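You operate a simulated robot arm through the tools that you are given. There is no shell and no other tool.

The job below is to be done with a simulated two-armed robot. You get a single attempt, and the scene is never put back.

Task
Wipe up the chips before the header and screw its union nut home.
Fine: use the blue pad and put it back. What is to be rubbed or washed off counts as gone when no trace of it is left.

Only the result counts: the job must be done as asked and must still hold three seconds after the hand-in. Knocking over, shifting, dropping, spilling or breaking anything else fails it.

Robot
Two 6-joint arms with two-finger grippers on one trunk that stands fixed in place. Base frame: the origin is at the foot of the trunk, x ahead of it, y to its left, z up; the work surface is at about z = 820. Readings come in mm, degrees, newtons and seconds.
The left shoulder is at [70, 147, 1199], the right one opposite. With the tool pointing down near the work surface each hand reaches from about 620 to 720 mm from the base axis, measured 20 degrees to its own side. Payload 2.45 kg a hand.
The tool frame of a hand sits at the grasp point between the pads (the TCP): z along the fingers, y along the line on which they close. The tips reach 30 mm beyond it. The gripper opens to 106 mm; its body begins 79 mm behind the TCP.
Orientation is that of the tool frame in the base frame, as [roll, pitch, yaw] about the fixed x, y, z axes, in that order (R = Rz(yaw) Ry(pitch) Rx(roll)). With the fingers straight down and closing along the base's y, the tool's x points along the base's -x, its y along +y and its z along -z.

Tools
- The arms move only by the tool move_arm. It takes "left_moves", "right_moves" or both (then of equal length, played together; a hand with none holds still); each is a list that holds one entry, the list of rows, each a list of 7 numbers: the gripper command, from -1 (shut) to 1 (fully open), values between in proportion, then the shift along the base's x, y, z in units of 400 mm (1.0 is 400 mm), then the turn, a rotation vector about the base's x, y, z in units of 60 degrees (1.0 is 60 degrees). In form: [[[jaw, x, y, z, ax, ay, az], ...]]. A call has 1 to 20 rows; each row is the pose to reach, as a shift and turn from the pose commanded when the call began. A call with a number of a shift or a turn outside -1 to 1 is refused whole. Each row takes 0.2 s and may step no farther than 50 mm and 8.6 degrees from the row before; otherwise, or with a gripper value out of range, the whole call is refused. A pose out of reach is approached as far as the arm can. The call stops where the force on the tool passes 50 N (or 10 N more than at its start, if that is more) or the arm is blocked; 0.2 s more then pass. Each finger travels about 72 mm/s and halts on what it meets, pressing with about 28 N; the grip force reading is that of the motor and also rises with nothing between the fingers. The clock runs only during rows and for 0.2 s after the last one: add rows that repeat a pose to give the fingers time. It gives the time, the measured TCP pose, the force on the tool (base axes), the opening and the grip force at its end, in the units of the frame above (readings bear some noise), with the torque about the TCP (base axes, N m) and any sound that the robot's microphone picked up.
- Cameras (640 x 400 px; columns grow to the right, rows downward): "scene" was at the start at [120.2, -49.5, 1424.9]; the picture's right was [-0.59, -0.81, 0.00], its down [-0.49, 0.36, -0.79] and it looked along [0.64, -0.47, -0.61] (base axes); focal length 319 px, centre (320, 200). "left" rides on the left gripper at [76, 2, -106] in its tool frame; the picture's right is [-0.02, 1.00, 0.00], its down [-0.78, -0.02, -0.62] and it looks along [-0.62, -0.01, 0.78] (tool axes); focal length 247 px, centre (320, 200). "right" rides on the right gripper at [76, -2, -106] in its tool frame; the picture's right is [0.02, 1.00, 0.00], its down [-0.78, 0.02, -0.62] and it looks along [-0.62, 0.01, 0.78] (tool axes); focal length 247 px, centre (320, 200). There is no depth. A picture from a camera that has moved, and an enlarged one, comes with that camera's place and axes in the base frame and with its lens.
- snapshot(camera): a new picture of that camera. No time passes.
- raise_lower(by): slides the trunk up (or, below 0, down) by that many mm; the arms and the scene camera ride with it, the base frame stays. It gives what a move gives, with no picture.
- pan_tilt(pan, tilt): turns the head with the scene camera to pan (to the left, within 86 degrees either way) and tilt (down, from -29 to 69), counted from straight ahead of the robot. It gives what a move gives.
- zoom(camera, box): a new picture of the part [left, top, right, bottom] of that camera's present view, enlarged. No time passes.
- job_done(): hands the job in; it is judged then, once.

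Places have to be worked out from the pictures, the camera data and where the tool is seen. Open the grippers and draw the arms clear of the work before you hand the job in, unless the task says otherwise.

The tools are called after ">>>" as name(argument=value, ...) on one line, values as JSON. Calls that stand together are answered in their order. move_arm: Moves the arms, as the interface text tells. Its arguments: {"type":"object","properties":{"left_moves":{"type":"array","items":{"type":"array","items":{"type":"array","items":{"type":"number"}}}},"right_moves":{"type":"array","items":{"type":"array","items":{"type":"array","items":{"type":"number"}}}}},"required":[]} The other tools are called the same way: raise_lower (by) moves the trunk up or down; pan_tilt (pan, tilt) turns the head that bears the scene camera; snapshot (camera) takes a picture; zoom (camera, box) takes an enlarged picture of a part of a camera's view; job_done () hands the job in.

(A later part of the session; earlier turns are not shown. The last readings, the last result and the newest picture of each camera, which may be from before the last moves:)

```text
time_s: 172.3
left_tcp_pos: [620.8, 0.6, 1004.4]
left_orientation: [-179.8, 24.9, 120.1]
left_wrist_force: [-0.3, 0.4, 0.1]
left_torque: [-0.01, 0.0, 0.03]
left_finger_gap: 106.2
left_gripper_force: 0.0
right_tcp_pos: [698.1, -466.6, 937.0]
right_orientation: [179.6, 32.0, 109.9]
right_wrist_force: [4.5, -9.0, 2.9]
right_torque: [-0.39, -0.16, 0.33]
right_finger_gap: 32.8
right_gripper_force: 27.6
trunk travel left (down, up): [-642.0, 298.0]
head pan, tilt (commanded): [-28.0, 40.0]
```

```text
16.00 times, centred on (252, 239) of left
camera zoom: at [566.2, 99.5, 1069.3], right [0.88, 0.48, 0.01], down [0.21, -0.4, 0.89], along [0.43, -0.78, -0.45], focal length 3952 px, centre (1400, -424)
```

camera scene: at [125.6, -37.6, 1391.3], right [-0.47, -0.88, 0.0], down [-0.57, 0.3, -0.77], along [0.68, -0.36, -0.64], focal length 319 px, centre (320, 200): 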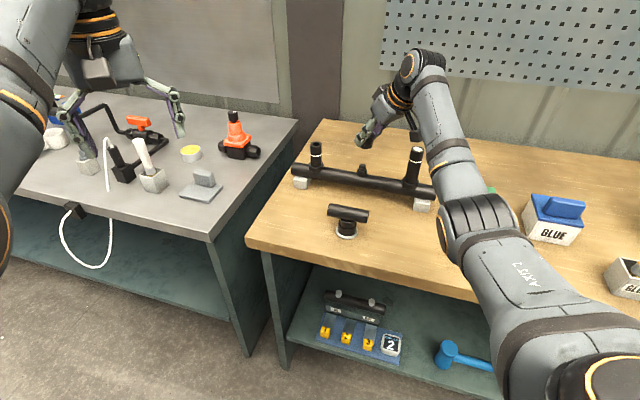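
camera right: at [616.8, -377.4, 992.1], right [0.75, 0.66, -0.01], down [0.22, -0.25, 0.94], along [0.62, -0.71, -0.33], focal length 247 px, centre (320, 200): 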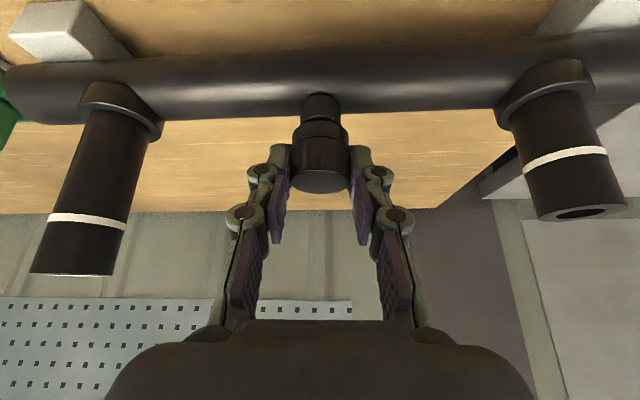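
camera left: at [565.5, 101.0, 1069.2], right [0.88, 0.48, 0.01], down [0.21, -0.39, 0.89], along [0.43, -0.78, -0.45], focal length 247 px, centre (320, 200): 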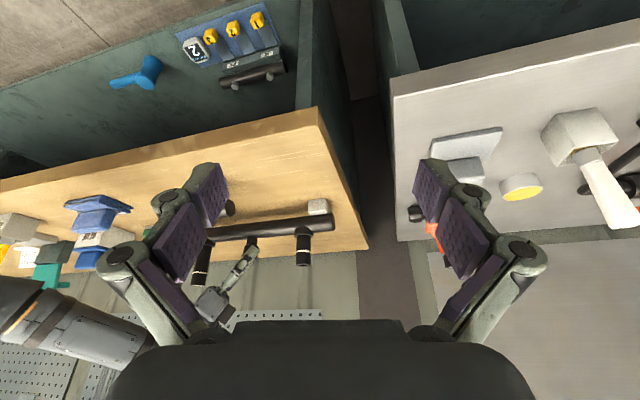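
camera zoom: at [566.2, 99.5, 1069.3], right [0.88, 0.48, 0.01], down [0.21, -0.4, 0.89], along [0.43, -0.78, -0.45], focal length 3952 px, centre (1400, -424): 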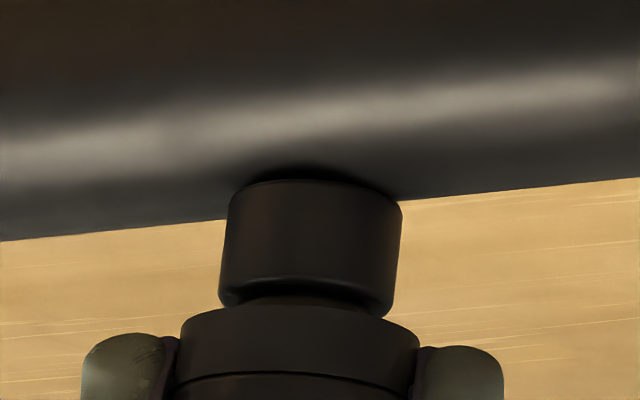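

Torque holds at 0.33 N·m with no further movement, so the nut is fully home. I'll open the fingers and retreat back and up along the tool axis.

>>> move_arm(right_moves=[[[-0.06, 0, 0, 0, 0, 0, 0], [0.0, 0, 0.002, 0, 0, 0, 0], [0.0, 0, 0.002, 0, 0, 0, 0], [0.0, -0.0113, 0.033, 0.053, 0, 0, 0], [0.0, -0.0226, 0.064, 0.106, 0, 0, 0], [0.0, -0.034, 0.095, 0.159, 0, 0, 0], [0.0, -0.045, 0.126, 0.212, 0, 0, 0], [0.0, -0.045, 0.126, 0.212, 0, 0, 0]]])

>>> snapshot(camera="scene")

>>> zoom(camera="left", box=[237, 225, 269, 255])

>>> snapshot(camera="right")

```text
time_s: 174.1
left_tcp_pos: [621.9, 1.0, 1003.6]
left_orientation: [-179.8, 25.0, 120.0]
left_wrist_force: [0.8, 0.0, -0.2]
left_torque: [0.02, 0.03, -0.02]
left_finger_gap: 105.8
left_gripper_force: 0.0
right_tcp_pos: [679.9, -414.8, 1021.3]
right_orientation: [179.8, 31.9, 110.0]
right_wrist_force: [0.1, 1.1, 0.8]
right_torque: [0.0, -0.01, -0.02]
right_finger_gap: 53.1
right_gripper_force: 0.0
trunk travel left (down, up): [-642.0, 298.0]
head pan, tilt (commanded): [-28.0, 40.0]
```

```text
taken
camera scene: at [125.8, -38.7, 1391.2], right [-0.47, -0.88, 0.0], down [-0.57, 0.3, -0.77], along [0.68, -0.36, -0.64], focal length 319 px, centre (320, 200)
```

scene: 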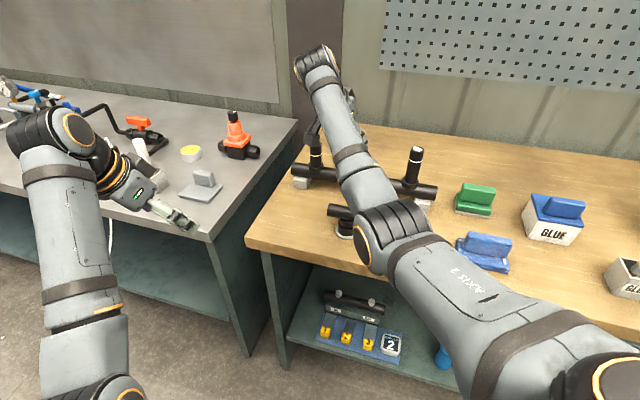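

```text
13.33 times, centred on (253, 240) of left
camera zoom: at [565.9, 100.8, 1069.3], right [0.88, 0.48, 0.01], down [0.21, -0.4, 0.89], along [0.43, -0.78, -0.45], focal length 3293 px, centre (1213, -333)
```

zoom: 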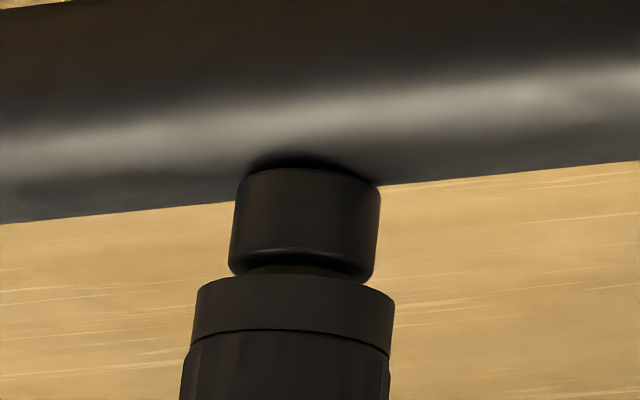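

```text
taken
camera right: at [636.8, -301.5, 1070.7], right [0.93, 0.36, -0.01], down [0.13, -0.31, 0.94], along [0.34, -0.88, -0.34], focal length 247 px, centre (320, 200)
```

right: 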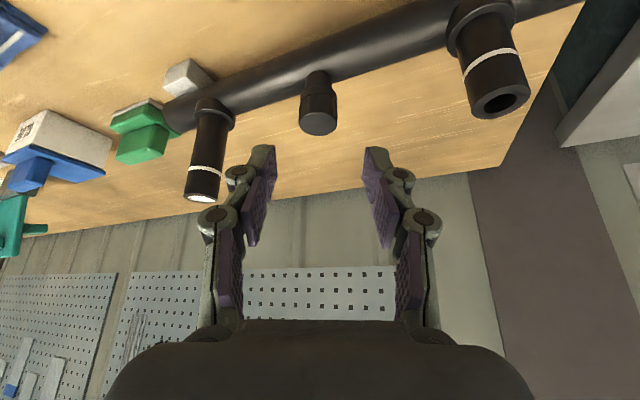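

The nut stays on the stub. I'll zoom from the right hand and the left hand cameras at this unobstructed view to check that it sits square and how the seat looks.

>>> zoom(camera="right", box=[288, 60, 348, 145])

>>> zoom(camera="left", box=[230, 228, 275, 265])

>>> zoom(camera="right", box=[300, 65, 335, 100])

```text
4.71 times, centred on (318, 102) of right
camera zoom: at [636.8, -301.5, 1070.7], right [0.93, 0.36, -0.01], down [0.13, -0.31, 0.94], along [0.34, -0.88, -0.34], focal length 1162 px, centre (329, 659)
```

zoom: 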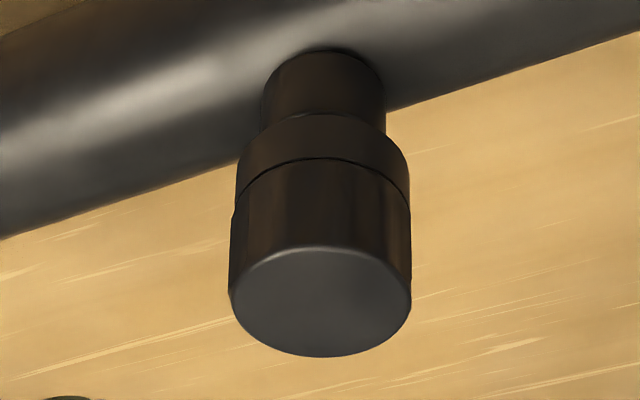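

```text
10.81 times, centred on (252, 246) of left
camera zoom: at [565.9, 100.8, 1069.3], right [0.88, 0.48, 0.01], down [0.21, -0.4, 0.89], along [0.43, -0.78, -0.45], focal length 2670 px, centre (1050, -303)
```

zoom: 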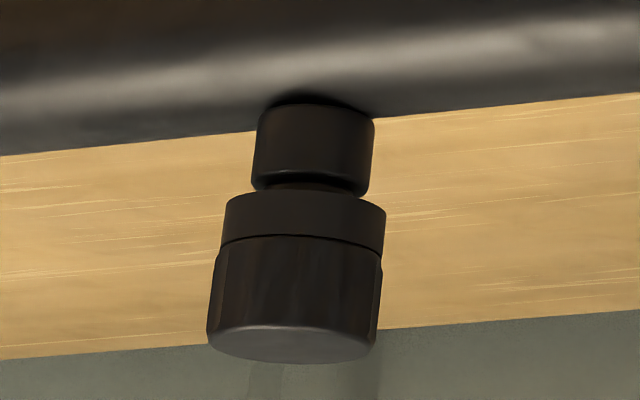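

```text
11.43 times, centred on (318, 82) of right
camera zoom: at [636.8, -301.5, 1070.7], right [0.93, 0.36, -0.01], down [0.13, -0.31, 0.94], along [0.34, -0.88, -0.34], focal length 2823 px, centre (349, 1543)
```

zoom: 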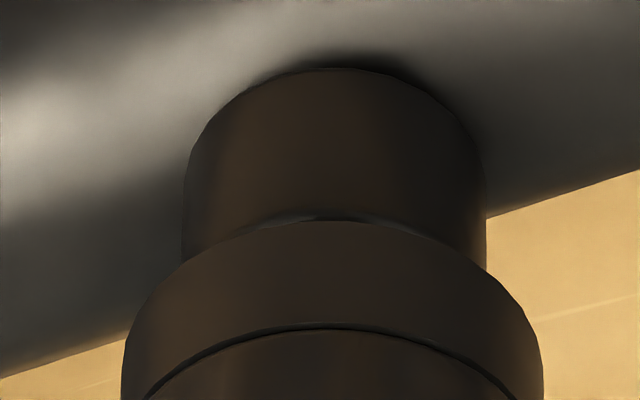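

The nut stands square and firmly on the stub. Now I'll open both grippers fully and draw both arms up and clear of the work.

>>> move_arm(left_moves=[[[1, 0, 0, 0.06, 0, 0, 0], [1, 0, 0, 0.12, 0, 0, 0], [1, 0, 0, 0.18, 0, 0, 0], [1, 0, 0, 0.24, 0, 0, 0], [1, 0, 0, 0.3, 0, 0, 0], [1, 0, 0, 0.36, 0, 0, 0], [1, 0, 0, 0.42, 0, 0, 0]]], right_moves=[[[0, -0.03, 0.04, 0.08, 0, 0, 0], [0.5, -0.06, 0.08, 0.16, 0, 0, 0], [1, -0.09, 0.12, 0.24, 0, 0, 0], [1, -0.12, 0.17, 0.31, 0, 0, 0], [1, -0.15, 0.22, 0.36, 0, 0, 0], [1, -0.19, 0.28, 0.4, 0, 0, 0], [1, -0.22, 0.33, 0.42, 0, 0, 0]]])

>>> snapshot(camera="scene")

>>> snapshot(camera="right")

```text
time_s: 175.7
left_tcp_pos: [644.8, -6.5, 1170.6]
left_orientation: [-179.8, 25.1, 120.1]
left_wrist_force: [-0.3, -0.1, 0.0]
left_torque: [-0.04, 0.02, -0.03]
left_finger_gap: 106.1
left_gripper_force: 0.1
left hand out of reach, approached as far as the arm can: row 2, 3, 4, 5, 6, 7
right_tcp_pos: [672.2, -297.4, 1192.2]
right_orientation: [179.9, 32.1, 110.1]
right_wrist_force: [0.2, 0.0, -0.6]
right_torque: [0.02, -0.03, -0.01]
right_finger_gap: 106.0
right_gripper_force: 0.1
right hand out of reach, approached as far as the arm can: row 3, 4, 5, 6, 7
trunk travel left (down, up): [-642.0, 298.0]
head pan, tilt (commanded): [-28.0, 40.0]
```

```text
taken
camera scene: at [124.4, -36.9, 1391.4], right [-0.47, -0.88, 0.0], down [-0.57, 0.3, -0.77], along [0.68, -0.36, -0.64], focal length 319 px, centre (320, 200)
```

scene: 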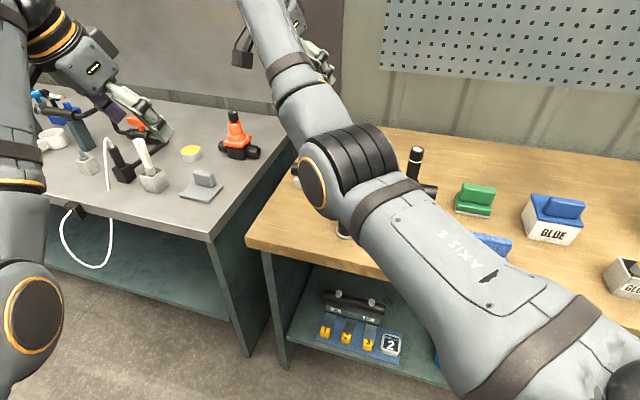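

```text
taken
camera right: at [629.2, -183.6, 1240.8], right [0.93, 0.36, -0.01], down [0.13, -0.31, 0.94], along [0.34, -0.88, -0.33], focal length 247 px, centre (320, 200)
```

right: 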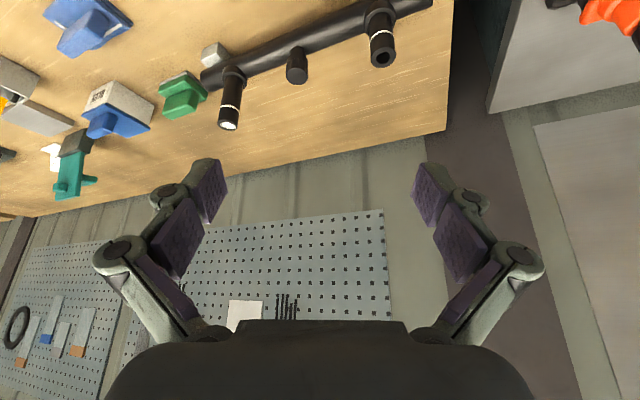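

I'll draw the right arm further back toward the robot and turn its camera over the bench for a final inspection of all objects.

>>> move_arm(right_moves=[[[1, -0.04, -0.01, 0, 0, 0, 0.13], [1, -0.08, -0.02, 0, 0, 0, 0.26], [1, -0.12, -0.03, 0, 0, 0, 0.39], [1, -0.16, -0.04, 0, 0, 0, 0.52], [1, -0.2, -0.05, 0, 0, 0, 0.65], [1, -0.24, -0.06, 0, 0, 0, 0.78], [1, -0.27, -0.07, 0, 0, 0, 0.91]]])

>>> snapshot(camera="right")

>>> snapshot(camera="scene")

```text
time_s: 177.3
left_tcp_pos: [645.4, -10.2, 1171.4]
left_orientation: [-179.8, 25.0, 119.9]
left_wrist_force: [-0.3, -0.6, 0.5]
left_torque: [-0.01, -0.03, 0.01]
left_finger_gap: 106.2
left_gripper_force: 0.0
right_tcp_pos: [645.4, -365.8, 1139.9]
right_orientation: [179.7, 32.0, 163.0]
right_wrist_force: [-0.6, -0.9, -0.5]
right_torque: [0.01, 0.01, 0.02]
right_finger_gap: 105.7
right_gripper_force: 0.1
right hand out of reach, approached as far as the arm can: row 1, 2, 3, 4, 5, 6, 7
trunk travel left (down, up): [-642.0, 298.0]
head pan, tilt (commanded): [-28.0, 40.0]
```

```text
taken
camera right: at [529.6, -331.8, 1188.3], right [0.27, 0.96, -0.01], down [0.32, -0.08, 0.94], along [0.91, -0.26, -0.33], focal length 247 px, centre (320, 200)
```

right: 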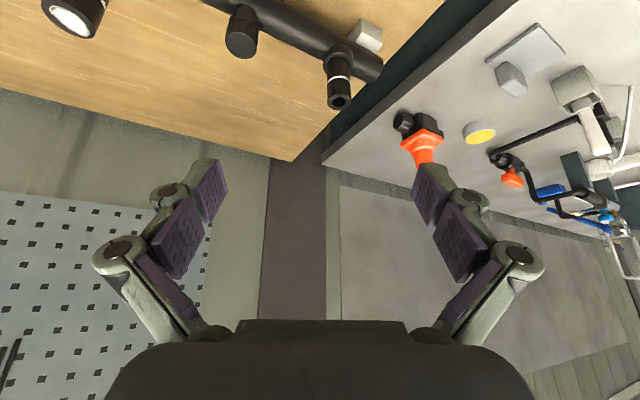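

```text
taken
camera scene: at [124.8, -40.9, 1391.3], right [-0.47, -0.88, 0.0], down [-0.57, 0.3, -0.77], along [0.68, -0.36, -0.64], focal length 319 px, centre (320, 200)
```

scene: 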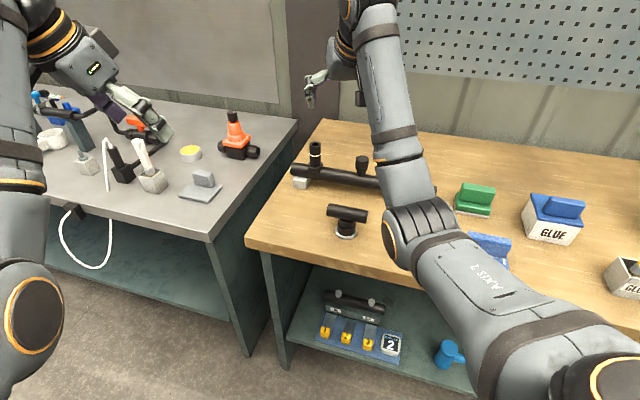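

Everything stands as it was and the nut is on the stub, but the 3 mm gap still bothers me: a thread started under side load could bind part-way, and I never lifted the nut clear before restarting. I'll take the nut off completely and start it again cleanly. First, back to a pre-grasp position.

>>> move_arm(right_moves=[[[0.5, -0.003, -0.06, -0.06, 0, 0, 0.02], [0.2, -0.006, -0.12, -0.13, 0, 0, 0.04], [0.13, -0.01, -0.18, -0.2, 0, 0, 0.06], [0.13, -0.0135, -0.239, -0.275, 0, 0, 0.083], [0.13, -0.0135, -0.239, -0.275, 0, 0, 0.083]]])

>>> snapshot(camera="right")

```text
time_s: 178.5
left_tcp_pos: [647.2, -7.0, 1171.0]
left_orientation: [-179.7, 24.9, 120.0]
left_wrist_force: [0.1, 0.0, 0.1]
left_torque: [-0.02, -0.04, -0.01]
left_finger_gap: 105.9
left_gripper_force: 0.1
right_tcp_pos: [644.9, -457.2, 1031.5]
right_orientation: [179.9, 32.1, 169.7]
right_wrist_force: [-0.2, 0.0, 1.2]
right_torque: [-0.03, 0.0, -0.01]
right_finger_gap: 59.8
right_gripper_force: 0.0
trunk travel left (down, up): [-642.0, 298.0]
head pan, tilt (commanded): [-28.0, 40.0]
```

```text
taken
camera right: at [526.1, -436.8, 1080.2], right [0.16, 0.99, -0.01], down [0.33, -0.04, 0.94], along [0.93, -0.15, -0.33], focal length 247 px, centre (320, 200)
```

right: 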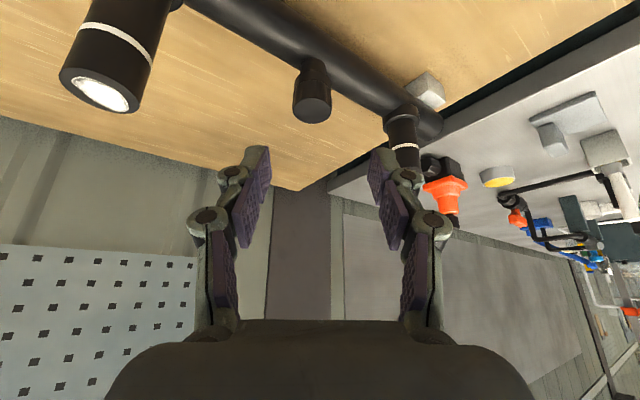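

>>> move_arm(right_moves=[[[0.13, 0.013, -0.011, -0.041, 0, 0, 0], [0.13, 0.026, -0.022, -0.083, 0, 0, 0], [0.13, 0.057, -0.0275, -0.132, 0, 0, 0], [0.13, 0.087, -0.033, -0.182, 0, 0, 0], [0.13, 0.1175, -0.0385, -0.231, 0, 0, 0], [0.13, 0.1175, -0.0385, -0.231, 0, 0, 0]]])

>>> zoom(camera="right", box=[240, 70, 400, 220])

```text
time_s: 179.9
left_tcp_pos: [646.5, -7.5, 1170.7]
left_orientation: [-179.8, 24.9, 120.0]
left_wrist_force: [-0.7, 0.3, 0.7]
left_torque: [-0.02, -0.01, -0.03]
left_finger_gap: 106.1
left_gripper_force: 0.1
right_tcp_pos: [691.9, -472.6, 940.5]
right_orientation: [179.8, 32.0, 169.6]
right_wrist_force: [-0.6, 0.2, 0.8]
right_torque: [0.03, -0.01, 0.01]
right_finger_gap: 60.0
right_gripper_force: 0.0
trunk travel left (down, up): [-642.0, 298.0]
head pan, tilt (commanded): [-28.0, 40.0]
```

```text
2.67 times, centred on (320, 145) of right
camera zoom: at [572.4, -452.1, 989.1], right [0.16, 0.99, -0.01], down [0.33, -0.05, 0.94], along [0.93, -0.15, -0.33], focal length 659 px, centre (320, 347)
```

zoom: 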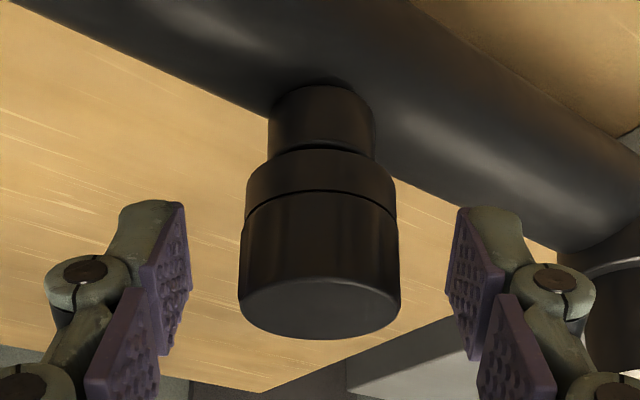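

The nut is centred between the fingers again. I'll swing to ψ=-60° open, grip, and unscrew 72° counter-clockwise.

>>> move_arm(right_moves=[[[0.0, 0.0008, 0.0029, 0, 0, 0, -0.1383], [-0.06, 0.0019, 0.0057, 0, 0, 0, -0.2767], [-0.06, 0.0035, 0.0083, 0, 0, 0, -0.415], [-0.06, 0.0054, 0.0106, 0, 0, 0, -0.5533], [-0.06, 0.0076, 0.0126, 0, 0, 0, -0.6917], [-0.06, 0.0101, 0.0143, 0, 0, 0, -0.8333], [-1, 0.0101, 0.0143, 0, 0, 0, -0.8333], [-1, 0.0101, 0.0143, 0, 0, 0, -0.8333], [-1, 0.0101, 0.0143, 0, 0, 0, -0.8333], [-1, 0.0077, 0.0127, 0.0002, 0, 0, -0.7], [-1, 0.0056, 0.0108, 0.0004, 0, 0, -0.5667], [-1, 0.0037, 0.0086, 0.0006, 0, 0, -0.4333], [-1, 0.0021, 0.0061, 0.0008, 0, 0, -0.3], [-1, 0.001, 0.0035, 0.001, 0, 0, -0.1667], [-1, 0.0001, 0.0007, 0.0012, 0, 0, -0.0333], [-1, -0.0003, -0.0022, 0.0014, 0, 0, 0.1], [-1, -0.0003, -0.005, 0.0016, 0, 0, 0.2333], [-1, 0.0001, -0.0079, 0.0018, 0, 0, 0.3667], [-1, 0.0001, -0.0079, 0.0018, 0, 0, 0.3667]]])

```text
time_s: 183.9
left_tcp_pos: [647.8, -7.9, 1168.8]
left_orientation: [-179.6, 25.1, 120.0]
left_wrist_force: [-0.2, -1.4, -0.7]
left_torque: [0.0, 0.03, -0.01]
left_finger_gap: 106.0
left_gripper_force: 0.1
right_tcp_pos: [691.6, -475.2, 940.5]
right_orientation: [179.8, 32.0, -168.2]
right_wrist_force: [10.9, -3.2, 4.0]
right_torque: [-0.05, -0.36, -0.07]
right_finger_gap: 32.0
right_gripper_force: 28.0
trunk travel left (down, up): [-642.0, 298.0]
head pan, tilt (commanded): [-28.0, 40.0]
```

>>> move_arm(right_moves=[[[-0.06, 0.005, -0.002, 0.0004, 0, 0, 0], [-0.06, 0.0046, 0.0011, 0.0004, 0, 0, -0.1433], [-0.06, 0.0047, 0.0042, 0.0004, 0, 0, -0.285], [-0.06, 0.0052, 0.0072, 0.0004, 0, 0, -0.4283], [-0.06, 0.0062, 0.0102, 0.0004, 0, 0, -0.5717], [-0.06, 0.0076, 0.013, 0.0004, 0, 0, -0.715], [-0.06, 0.0094, 0.0155, 0.0004, 0, 0, -0.8567], [-0.06, 0.0115, 0.0177, 0.0004, 0, 0, -1.0], [-1, 0.0115, 0.0177, 0.0004, 0, 0, -1.0], [-1, 0.0115, 0.0177, 0.0004, 0, 0, -1.0], [-1, 0.0115, 0.0177, 0.0004, 0, 0, -1.0], [-1, 0.0094, 0.0155, 0.0006, 0, 0, -0.8567], [-1, 0.0076, 0.013, 0.0009, 0, 0, -0.715], [-1, 0.0062, 0.0102, 0.0011, 0, 0, -0.5717], [-1, 0.0052, 0.0072, 0.0013, 0, 0, -0.4283], [-1, 0.0047, 0.0042, 0.0016, 0, 0, -0.285], [-1, 0.0046, 0.0011, 0.0018, 0, 0, -0.1433], [-1, 0.005, -0.002, 0.002, 0, 0, 0], [-1, 0.005, -0.002, 0.002, 0, 0, 0]]])

```text
time_s: 187.9
left_tcp_pos: [647.2, -7.0, 1169.8]
left_orientation: [-179.7, 25.0, 120.0]
left_wrist_force: [0.3, -0.9, -0.7]
left_torque: [-0.02, 0.01, 0.03]
left_finger_gap: 105.9
left_gripper_force: 0.1
right_tcp_pos: [692.4, -475.3, 940.9]
right_orientation: [179.7, 32.1, -168.2]
right_wrist_force: [5.7, 1.0, 2.8]
right_torque: [0.09, -0.21, 0.03]
right_finger_gap: 32.8
right_gripper_force: 28.6
trunk travel left (down, up): [-642.0, 298.0]
head pan, tilt (commanded): [-28.0, 40.0]
```

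>>> move_arm(right_moves=[[[-0.06, 0.003, 0, 0.0004, 0, 0, 0], [-0.06, 0.0026, 0.0031, 0.0004, 0, 0, -0.1433], [-0.06, 0.0027, 0.0062, 0.0004, 0, 0, -0.285], [-0.06, 0.0032, 0.0092, 0.0004, 0, 0, -0.4283], [-0.06, 0.0042, 0.0122, 0.0004, 0, 0, -0.5717], [-0.06, 0.0056, 0.015, 0.0004, 0, 0, -0.715], [-0.06, 0.0074, 0.0175, 0.0004, 0, 0, -0.8567], [-0.06, 0.0095, 0.0197, 0.0004, 0, 0, -1.0], [-1, 0.0095, 0.0197, 0.0004, 0, 0, -1.0], [-1, 0.0095, 0.0197, 0.0004, 0, 0, -1.0], [-1, 0.0095, 0.0197, 0.0004, 0, 0, -1.0], [-1, 0.0074, 0.0175, 0.0006, 0, 0, -0.8567], [-1, 0.0056, 0.015, 0.0009, 0, 0, -0.715], [-1, 0.0042, 0.0122, 0.0011, 0, 0, -0.5717], [-1, 0.0032, 0.0092, 0.0013, 0, 0, -0.4283], [-1, 0.0027, 0.0062, 0.0016, 0, 0, -0.285], [-1, 0.0026, 0.0031, 0.0018, 0, 0, -0.1433], [-1, 0.003, 0, 0.002, 0, 0, 0], [-1, 0.003, 0, 0.002, 0, 0, 0]]])

>>> zoom(camera="right", box=[240, 70, 400, 220])

```text
time_s: 191.9
left_tcp_pos: [645.4, -6.7, 1171.2]
left_orientation: [-179.8, 25.1, 120.0]
left_wrist_force: [0.9, 0.6, 0.5]
left_torque: [-0.02, 0.0, 0.0]
left_finger_gap: 106.0
left_gripper_force: 0.1
right_tcp_pos: [692.7, -474.7, 942.8]
right_orientation: [179.8, 32.1, -168.2]
right_wrist_force: [-4.0, 7.0, -0.3]
right_torque: [0.17, 0.07, 0.04]
right_finger_gap: 31.7
right_gripper_force: 28.2
trunk travel left (down, up): [-642.0, 298.0]
head pan, tilt (commanded): [-28.0, 40.0]
```

```text
2.67 times, centred on (320, 145) of right
camera zoom: at [575.6, -501.6, 992.2], right [-0.22, 0.97, -0.01], down [0.32, 0.08, 0.94], along [0.92, 0.21, -0.33], focal length 659 px, centre (320, 347)
```

zoom: 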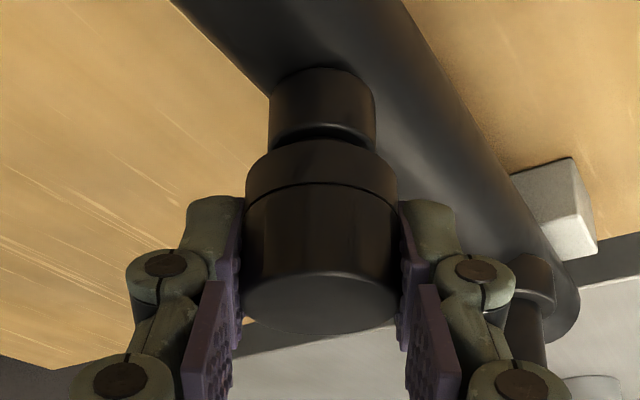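

>>> move_arm(right_moves=[[[-0.06, -0.002, 0.004, 0.0002, 0, 0, 0], [-0.06, -0.0024, 0.0071, 0.0002, 0, 0, -0.1433], [-0.06, -0.0023, 0.0102, 0.0002, 0, 0, -0.285], [-0.06, -0.0018, 0.0132, 0.0002, 0, 0, -0.4283], [-0.06, -0.0008, 0.0162, 0.0002, 0, 0, -0.5717], [-0.06, 0.0006, 0.019, 0.0002, 0, 0, -0.715], [-0.06, 0.0024, 0.0215, 0.0002, 0, 0, -0.8567], [-0.06, 0.0045, 0.0237, 0.0002, 0, 0, -1.0], [-1, 0.0045, 0.0237, 0.0002, 0, 0, -1.0], [-1, 0.0045, 0.0237, 0.0002, 0, 0, -1.0], [-1, 0.0045, 0.0237, 0.0002, 0, 0, -1.0], [-1, 0.0024, 0.0215, 0.0004, 0, 0, -0.8567], [-1, 0.0006, 0.019, 0.0006, 0, 0, -0.715], [-1, -0.0008, 0.0162, 0.0008, 0, 0, -0.5717], [-1, -0.0018, 0.0132, 0.001, 0, 0, -0.4283], [-1, -0.0023, 0.0102, 0.0012, 0, 0, -0.285], [-1, -0.0024, 0.0071, 0.0014, 0, 0, -0.1433], [-1, -0.002, 0.004, 0.0016, 0, 0, 0], [-1, -0.002, 0.004, 0.0016, 0, 0, 0]]])

>>> zoom(camera="right", box=[240, 70, 400, 220])

```text
time_s: 195.9
left_tcp_pos: [645.2, -8.8, 1171.5]
left_orientation: [-179.8, 25.0, 120.0]
left_wrist_force: [-0.6, -0.6, 0.8]
left_torque: [-0.03, 0.01, -0.04]
left_finger_gap: 106.0
left_gripper_force: 0.1
right_tcp_pos: [692.9, -475.5, 943.1]
right_orientation: [179.9, 32.1, -168.3]
right_wrist_force: [-2.2, -4.8, 0.9]
right_torque: [-0.09, 0.05, -0.06]
right_finger_gap: 32.2
right_gripper_force: 27.6
trunk travel left (down, up): [-642.0, 298.0]
head pan, tilt (commanded): [-28.0, 40.0]
```

```text
2.67 times, centred on (320, 145) of right
camera zoom: at [574.4, -501.6, 992.5], right [-0.22, 0.97, -0.01], down [0.32, 0.08, 0.94], along [0.92, 0.21, -0.33], focal length 659 px, centre (320, 347)
```

zoom: 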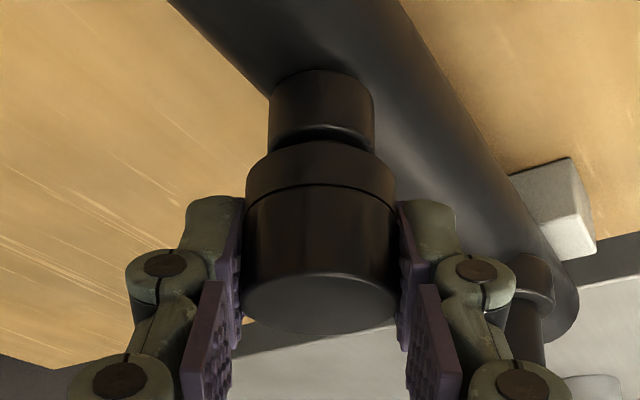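

Now I'll relieve the side force and lift 2 mm to see whether the nut is free of the thread.

>>> move_arm(right_moves=[[[-1, -0.0015, -0.0035, 0, 0, 0, 0], [-1, -0.0015, -0.0035, 0, 0, 0, 0]]])

>>> move_arm(right_moves=[[[-1, 0, 0, 0.003, 0, 0, 0], [-1, 0, 0, 0.005, 0, 0, 0]]])

```text
time_s: 196.5
left_tcp_pos: [644.9, -7.5, 1170.6]
left_orientation: [-179.9, 24.9, 120.0]
left_wrist_force: [0.4, 0.2, -0.2]
left_torque: [-0.01, -0.01, 0.0]
left_finger_gap: 105.9
left_gripper_force: 0.1
right_tcp_pos: [692.8, -475.0, 943.5]
right_orientation: [179.8, 32.2, -168.3]
right_wrist_force: [-1.0, -0.6, 1.2]
right_torque: [0.01, -0.03, 0.02]
right_finger_gap: 32.0
right_gripper_force: 28.4
trunk travel left (down, up): [-642.0, 298.0]
head pan, tilt (commanded): [-28.0, 40.0]
```

```text
time_s: 197.1
left_tcp_pos: [647.1, -7.1, 1170.2]
left_orientation: [-179.8, 25.0, 119.9]
left_wrist_force: [-0.5, 0.2, 0.1]
left_torque: [-0.03, 0.0, 0.02]
left_finger_gap: 106.0
left_gripper_force: 0.0
right_tcp_pos: [691.5, -474.8, 945.0]
right_orientation: [179.7, 32.0, -168.5]
right_wrist_force: [0.2, 1.5, -3.7]
right_torque: [0.08, -0.27, 0.0]
right_finger_gap: 31.9
right_gripper_force: 28.6
trunk travel left (down, up): [-642.0, 298.0]
head pan, tilt (commanded): [-28.0, 40.0]
```

>>> move_arm(right_moves=[[[-1, 0, 0, 0.005, 0, 0, 0], [-1, 0, 0, 0.01, 0, 0, 0], [-1, 0, 0, 0.015, 0, 0, 0], [-1, 0, 0, 0.015, 0, 0, 0]]])

>>> zoom(camera="scene", box=[352, 156, 374, 174])

>>> zoom(camera="right", box=[240, 70, 400, 220])

```text
time_s: 198.1
left_tcp_pos: [647.9, -8.3, 1169.0]
left_orientation: [-179.7, 24.9, 120.1]
left_wrist_force: [0.0, -0.4, -0.4]
left_torque: [0.0, 0.01, 0.01]
left_finger_gap: 105.9
left_gripper_force: 0.0
right_tcp_pos: [691.5, -475.8, 945.6]
right_orientation: [179.4, 31.4, -168.4]
right_wrist_force: [-11.7, 12.6, -29.5]
right_torque: [0.13, 0.35, 0.15]
right_finger_gap: 31.9
right_gripper_force: 28.1
trunk travel left (down, up): [-642.0, 298.0]
head pan, tilt (commanded): [-28.0, 40.0]
```

```text
16.00 times, centred on (363, 165) of scene
camera zoom: at [128.2, -38.7, 1390.7], right [-0.47, -0.88, 0.0], down [-0.57, 0.3, -0.76], along [0.67, -0.36, -0.64], focal length 5108 px, centre (-368, 760)
```

zoom: 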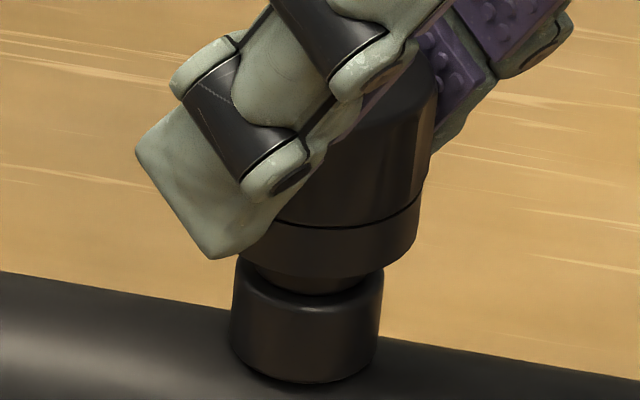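

```text
2.67 times, centred on (320, 145) of right
camera zoom: at [575.5, -502.0, 996.1], right [-0.22, 0.97, 0.0], down [0.34, 0.08, 0.94], along [0.92, 0.21, -0.34], focal length 659 px, centre (320, 347)
```

zoom: 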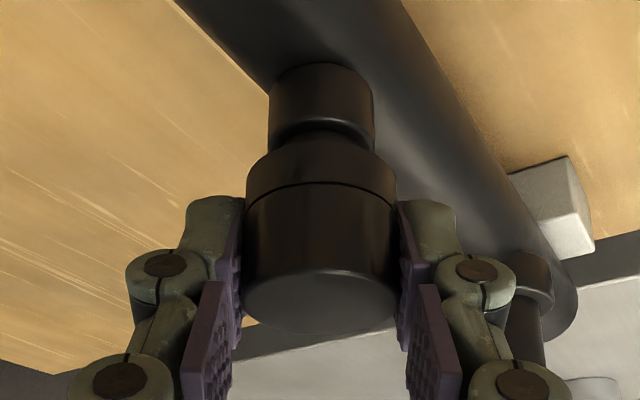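

The nut is still held by the thread (‑29 N pull), so it isn't disengaged yet. I'll immediately relax the pull by lowering back and continue unscrewing.

>>> move_arm(right_moves=[[[-1, 0, 0, -0.006, 0, 0, 0], [-1, 0, 0, -0.0145, 0, 0, 0], [-1, 0, 0, -0.0145, 0, 0, 0]]])

>>> zoom(camera="scene", box=[356, 166, 370, 176])

```text
time_s: 198.9
left_tcp_pos: [647.8, -5.6, 1170.1]
left_orientation: [-179.7, 24.9, 120.1]
left_wrist_force: [-1.3, -0.9, -0.2]
left_torque: [0.02, 0.01, -0.03]
left_finger_gap: 106.0
left_gripper_force: 0.1
right_tcp_pos: [692.6, -476.3, 945.4]
right_orientation: [179.8, 31.9, -168.3]
right_wrist_force: [-10.0, 14.6, -17.0]
right_torque: [0.19, 0.6, 0.11]
right_finger_gap: 32.2
right_gripper_force: 27.8
trunk travel left (down, up): [-642.0, 298.0]
head pan, tilt (commanded): [-28.0, 40.0]
```

```text
16.00 times, centred on (363, 171) of scene
camera zoom: at [126.7, -37.1, 1391.3], right [-0.47, -0.88, 0.0], down [-0.57, 0.3, -0.77], along [0.68, -0.36, -0.64], focal length 5108 px, centre (-368, 664)
```

zoom: 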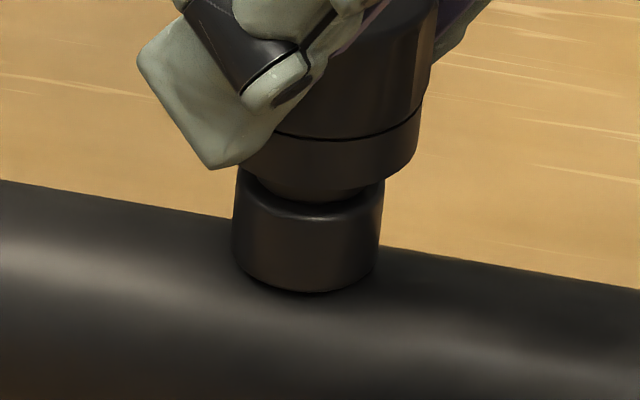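

>>> move_arm(right_moves=[[[-1, -0.004, 0.006, -0.003, 0, 0, 0], [-1, -0.007, 0.0105, -0.005, 0, 0, 0], [-1, -0.007, 0.0105, -0.005, 0, 0, 0]]])

>>> zoom(camera="scene", box=[356, 166, 370, 176])

>>> zoom(camera="right", box=[240, 70, 400, 220])

```text
time_s: 199.7
left_tcp_pos: [649.6, -9.7, 1169.6]
left_orientation: [-179.7, 24.9, 120.1]
left_wrist_force: [-1.0, 0.3, -0.7]
left_torque: [0.01, -0.01, 0.0]
left_finger_gap: 106.0
left_gripper_force: 0.1
right_tcp_pos: [692.7, -476.0, 944.5]
right_orientation: [-180.0, 32.3, -168.4]
right_wrist_force: [11.5, -8.2, 0.2]
right_torque: [-0.27, -0.32, -0.07]
right_finger_gap: 32.1
right_gripper_force: 28.4
trunk travel left (down, up): [-642.0, 298.0]
head pan, tilt (commanded): [-28.0, 40.0]
```

```text
16.00 times, centred on (363, 171) of scene
camera zoom: at [128.7, -40.2, 1391.1], right [-0.47, -0.88, 0.0], down [-0.57, 0.3, -0.76], along [0.67, -0.36, -0.65], focal length 5108 px, centre (-368, 664)
```

zoom: 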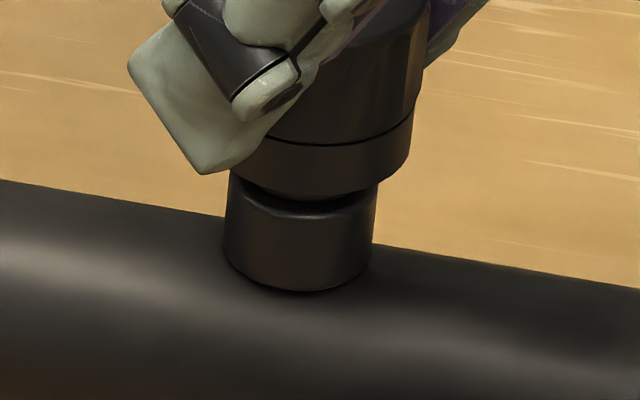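

```text
2.67 times, centred on (320, 145) of right
camera zoom: at [574.2, -500.8, 992.8], right [-0.22, 0.98, -0.01], down [0.32, 0.08, 0.94], along [0.92, 0.2, -0.33], focal length 659 px, centre (320, 347)
```

zoom: 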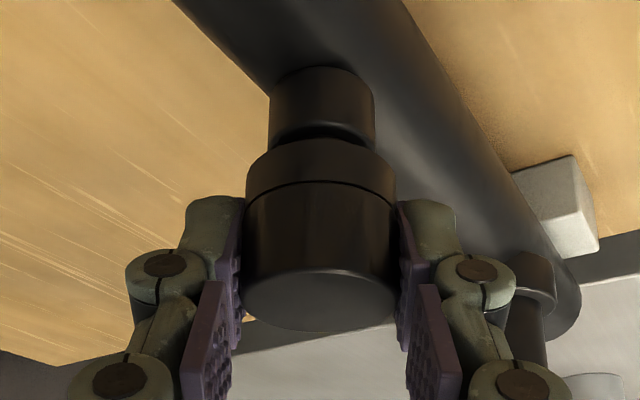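

>>> move_arm(right_moves=[[[-0.06, 0.0037, -0.0038, 0, 0, 0, 0], [-0.06, 0.0033, -0.0007, 0, 0, 0, -0.1433], [-0.06, 0.0034, 0.0024, 0, 0, 0, -0.285], [-0.06, 0.0039, 0.0054, 0, 0, 0, -0.4283], [-0.06, 0.0049, 0.0084, 0, 0, 0, -0.5717], [-0.06, 0.0063, 0.0112, 0, 0, 0, -0.715], [-0.06, 0.0081, 0.0137, 0, 0, 0, -0.8567], [-0.06, 0.0102, 0.0159, 0, 0, 0, -1.0], [-1, 0.0102, 0.0159, 0, 0, 0, -1.0], [-1, 0.0102, 0.0159, 0, 0, 0, -1.0], [-1, 0.0102, 0.0159, 0, 0, 0, -1.0], [-1, 0.0081, 0.0137, 0.0002, 0, 0, -0.8567], [-1, 0.0063, 0.0112, 0.0004, 0, 0, -0.715], [-1, 0.0049, 0.0084, 0.0006, 0, 0, -0.5717], [-1, 0.0039, 0.0054, 0.0008, 0, 0, -0.4283], [-1, 0.0034, 0.0024, 0.001, 0, 0, -0.285], [-1, 0.0033, -0.0007, 0.0012, 0, 0, -0.1433], [-1, 0.0037, -0.0038, 0.0014, 0, 0, 0], [-1, 0.0037, -0.0038, 0.0014, 0, 0, 0]]])

>>> zoom(camera="scene", box=[356, 166, 370, 176])

```text
time_s: 203.7
left_tcp_pos: [645.5, -9.8, 1170.6]
left_orientation: [180.0, 25.0, 120.0]
left_wrist_force: [-0.2, 0.2, -0.6]
left_torque: [0.02, 0.0, -0.01]
left_finger_gap: 106.0
left_gripper_force: 0.1
right_tcp_pos: [691.3, -473.9, 944.5]
right_orientation: [179.8, 32.0, -168.5]
right_wrist_force: [-4.8, -5.4, 0.5]
right_torque: [-0.15, 0.16, -0.05]
right_finger_gap: 32.9
right_gripper_force: 28.0
trunk travel left (down, up): [-642.0, 298.0]
head pan, tilt (commanded): [-28.0, 40.0]
```

```text
16.00 times, centred on (363, 171) of scene
camera zoom: at [124.6, -39.3, 1391.3], right [-0.47, -0.88, 0.0], down [-0.57, 0.3, -0.77], along [0.68, -0.36, -0.64], focal length 5108 px, centre (-368, 664)
```

zoom: 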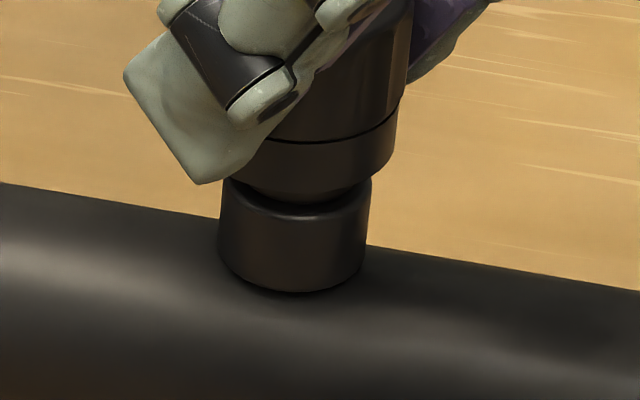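

The nut has risen to about where it first engaged. One more unscrewing cycle, then I'll test lifting again gently.

>>> move_arm(right_moves=[[[-0.06, -0.002, -0.002, 0, 0, 0, 0], [-0.06, -0.0024, 0.0011, 0, 0, 0, -0.1433], [-0.06, -0.0023, 0.0042, 0, 0, 0, -0.285], [-0.06, -0.0018, 0.0072, 0, 0, 0, -0.4283], [-0.06, -0.0008, 0.0102, 0, 0, 0, -0.5717], [-0.06, 0.0006, 0.013, 0, 0, 0, -0.715], [-0.06, 0.0024, 0.0155, 0, 0, 0, -0.8567], [-0.06, 0.0045, 0.0177, 0, 0, 0, -1.0], [-1, 0.0045, 0.0177, 0, 0, 0, -1.0], [-1, 0.0045, 0.0177, 0, 0, 0, -1.0], [-1, 0.0045, 0.0177, 0, 0, 0, -1.0], [-1, 0.0024, 0.0155, 0.0002, 0, 0, -0.8567], [-1, 0.0006, 0.013, 0.0004, 0, 0, -0.715], [-1, -0.0008, 0.0102, 0.0006, 0, 0, -0.5717], [-1, -0.0018, 0.0072, 0.0008, 0, 0, -0.4283], [-1, -0.0023, 0.0042, 0.001, 0, 0, -0.285], [-1, -0.0024, 0.0011, 0.0012, 0, 0, -0.1433], [-1, -0.002, -0.002, 0.0014, 0, 0, 0], [-1, -0.002, -0.002, 0.0014, 0, 0, 0]]])

>>> move_arm(right_moves=[[[-1, 0, 0, 0.003, 0, 0, 0], [-1, 0, 0, 0.005, 0, 0, 0], [-1, 0, 0, 0.0075, 0, 0, 0]]])

>>> zoom(camera="scene", box=[356, 166, 370, 176])

```text
time_s: 207.7
left_tcp_pos: [645.5, -8.4, 1170.8]
left_orientation: [-179.8, 25.0, 120.0]
left_wrist_force: [0.0, -0.2, -0.1]
left_torque: [0.0, -0.01, 0.0]
left_finger_gap: 106.1
left_gripper_force: 0.1
right_tcp_pos: [690.3, -475.6, 943.8]
right_orientation: [179.8, 32.1, -168.3]
right_wrist_force: [0.9, -0.8, -0.7]
right_torque: [-0.05, -0.03, -0.01]
right_finger_gap: 32.2
right_gripper_force: 28.0
trunk travel left (down, up): [-642.0, 298.0]
head pan, tilt (commanded): [-28.0, 40.0]
```

```text
time_s: 208.5
left_tcp_pos: [646.1, -8.3, 1170.0]
left_orientation: [-179.8, 25.0, 120.0]
left_wrist_force: [0.5, -0.3, 0.2]
left_torque: [-0.01, 0.03, -0.01]
left_finger_gap: 106.0
left_gripper_force: 0.1
right_tcp_pos: [690.5, -474.4, 946.8]
right_orientation: [179.9, 32.0, -168.4]
right_wrist_force: [0.2, -3.2, -0.1]
right_torque: [-0.04, -0.01, 0.0]
right_finger_gap: 32.2
right_gripper_force: 28.3
trunk travel left (down, up): [-642.0, 298.0]
head pan, tilt (commanded): [-28.0, 40.0]
```

```text
16.00 times, centred on (363, 171) of scene
camera zoom: at [125.7, -38.8, 1391.2], right [-0.47, -0.88, 0.0], down [-0.57, 0.3, -0.77], along [0.68, -0.36, -0.64], focal length 5108 px, centre (-368, 664)
```

zoom: 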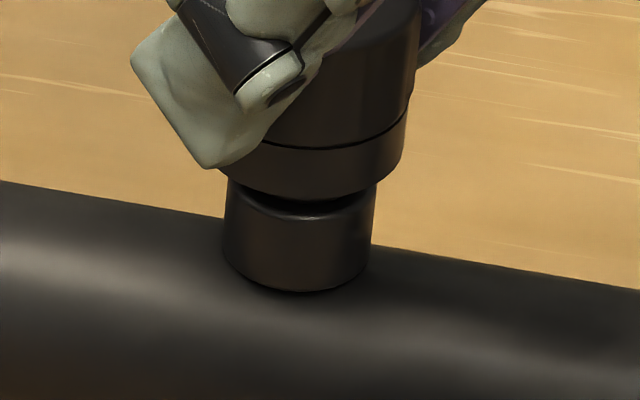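

>>> move_arm(right_moves=[[[-1, 0, 0, 0.004, 0, 0, 0], [-1, 0, 0, 0.0075, 0, 0, 0], [-1, 0, 0, 0.0075, 0, 0, 0]]])

>>> zoom(camera="scene", box=[356, 166, 370, 176])

>>> zoom(camera="right", box=[240, 70, 400, 220])

```text
time_s: 209.3
left_tcp_pos: [646.4, -7.9, 1171.0]
left_orientation: [-179.8, 25.0, 120.0]
left_wrist_force: [0.4, 0.6, -0.2]
left_torque: [0.02, -0.01, 0.02]
left_finger_gap: 105.9
left_gripper_force: 0.1
right_tcp_pos: [689.8, -474.5, 949.7]
right_orientation: [179.8, 32.1, -168.5]
right_wrist_force: [0.3, -1.9, 1.0]
right_torque: [-0.12, 0.01, -0.02]
right_finger_gap: 32.3
right_gripper_force: 28.0
trunk travel left (down, up): [-642.0, 298.0]
head pan, tilt (commanded): [-28.0, 40.0]
```

```text
16.00 times, centred on (363, 171) of scene
camera zoom: at [125.4, -38.6, 1391.3], right [-0.47, -0.88, 0.0], down [-0.57, 0.3, -0.77], along [0.68, -0.36, -0.64], focal length 5108 px, centre (-368, 664)
```

zoom: 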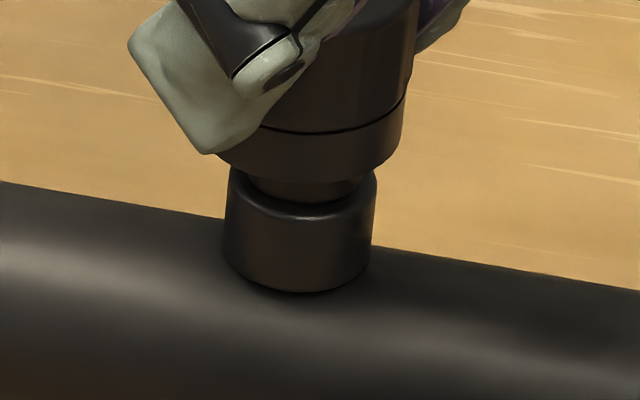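

```text
2.67 times, centred on (320, 145) of right
camera zoom: at [572.3, -499.7, 999.5], right [-0.22, 0.98, -0.01], down [0.32, 0.08, 0.94], along [0.92, 0.21, -0.33], focal length 659 px, centre (320, 347)
```

zoom: 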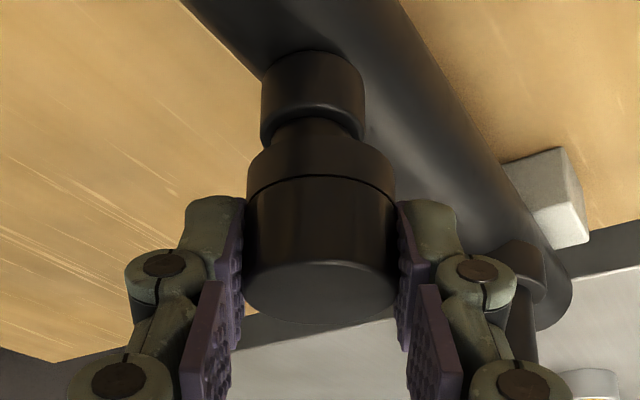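

The nut is free now. I'll lift it clear of the stub tip and re-measure its alignment in the cameras before starting again.

>>> move_arm(right_moves=[[[-1, 0, 0, 0.015, 0, 0, 0], [-1, 0, 0, 0.03, 0, 0, 0], [-1, 0, 0, 0.03, 0, 0, 0]]])

>>> zoom(camera="scene", box=[354, 154, 374, 172])

>>> zoom(camera="right", box=[260, 60, 380, 190])

>>> snapshot(camera="left")

```text
time_s: 210.1
left_tcp_pos: [646.7, -7.8, 1170.2]
left_orientation: [-179.9, 25.0, 120.0]
left_wrist_force: [-0.7, 0.5, -0.8]
left_torque: [-0.05, -0.02, 0.04]
left_finger_gap: 105.7
left_gripper_force: 0.0
right_tcp_pos: [690.8, -474.2, 961.1]
right_orientation: [179.8, 32.1, -168.3]
right_wrist_force: [-0.5, 1.0, 0.3]
right_torque: [-0.03, 0.0, 0.01]
right_finger_gap: 32.2
right_gripper_force: 28.1
trunk travel left (down, up): [-642.0, 298.0]
head pan, tilt (commanded): [-28.0, 40.0]
```

```text
16.00 times, centred on (364, 163) of scene
camera zoom: at [125.7, -38.2, 1391.3], right [-0.47, -0.88, 0.0], down [-0.57, 0.3, -0.77], along [0.68, -0.36, -0.64], focal length 5108 px, centre (-384, 792)
```

zoom: 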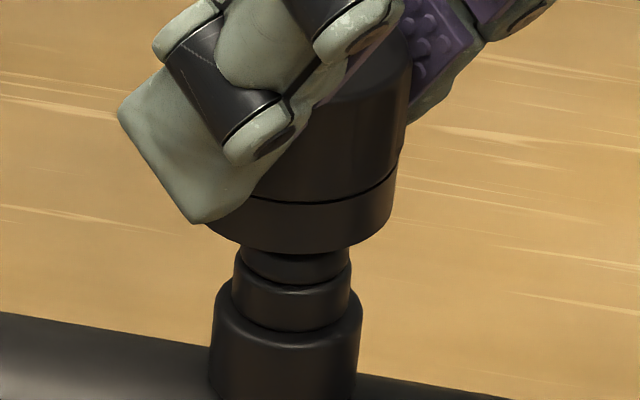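

```text
3.08 times, centred on (320, 125) of right
camera zoom: at [572.8, -499.9, 1010.6], right [-0.22, 0.98, -0.01], down [0.33, 0.08, 0.94], along [0.92, 0.21, -0.34], focal length 760 px, centre (320, 431)
```

zoom: 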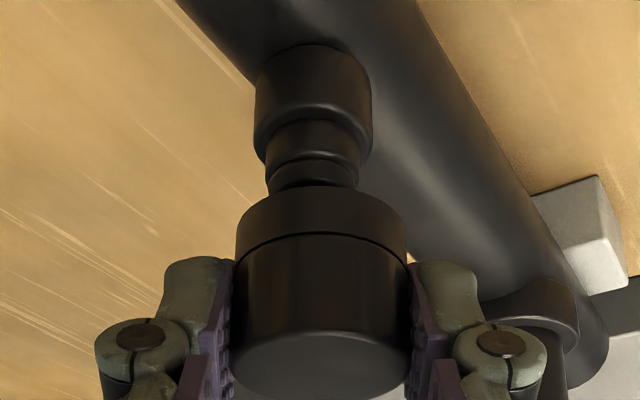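

```text
taken
camera left: at [590.3, 91.4, 1236.0], right [0.88, 0.48, 0.01], down [0.21, -0.39, 0.89], along [0.43, -0.78, -0.45], focal length 247 px, centre (320, 200)
```

left: 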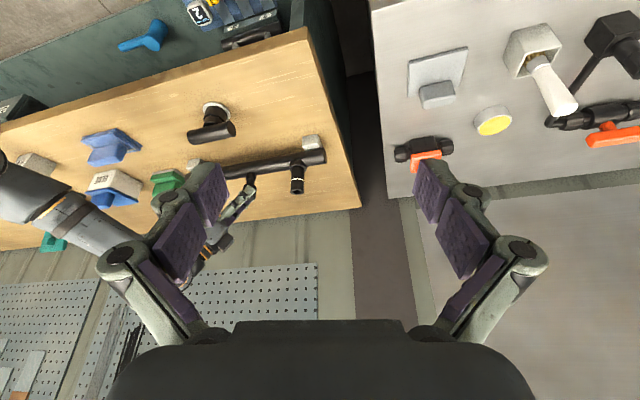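

>>> zoom(camera="left", box=[236, 170, 262, 196])

>>> zoom(camera="left", box=[232, 178, 258, 204])

```text
15.38 times, centred on (249, 183) of left
camera zoom: at [590.3, 91.4, 1236.0], right [0.88, 0.48, 0.01], down [0.21, -0.39, 0.89], along [0.43, -0.78, -0.45], focal length 3800 px, centre (1412, 462)
```

zoom: 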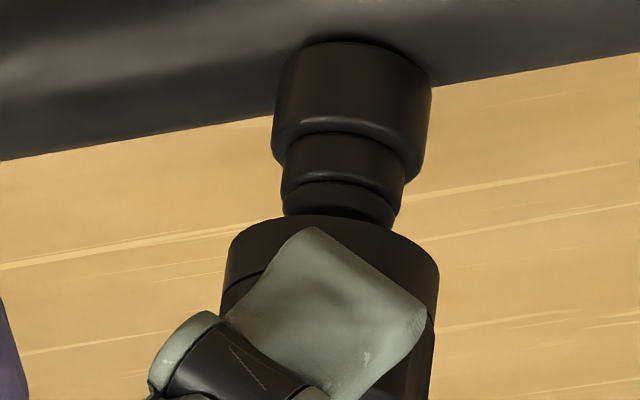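

```text
15.38 times, centred on (245, 191) of left
camera zoom: at [590.3, 91.4, 1236.0], right [0.88, 0.48, 0.01], down [0.21, -0.39, 0.89], along [0.43, -0.78, -0.45], focal length 3800 px, centre (1474, 338)
```

zoom: 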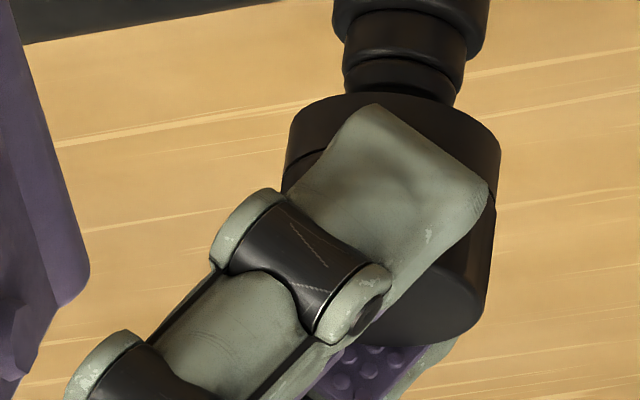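

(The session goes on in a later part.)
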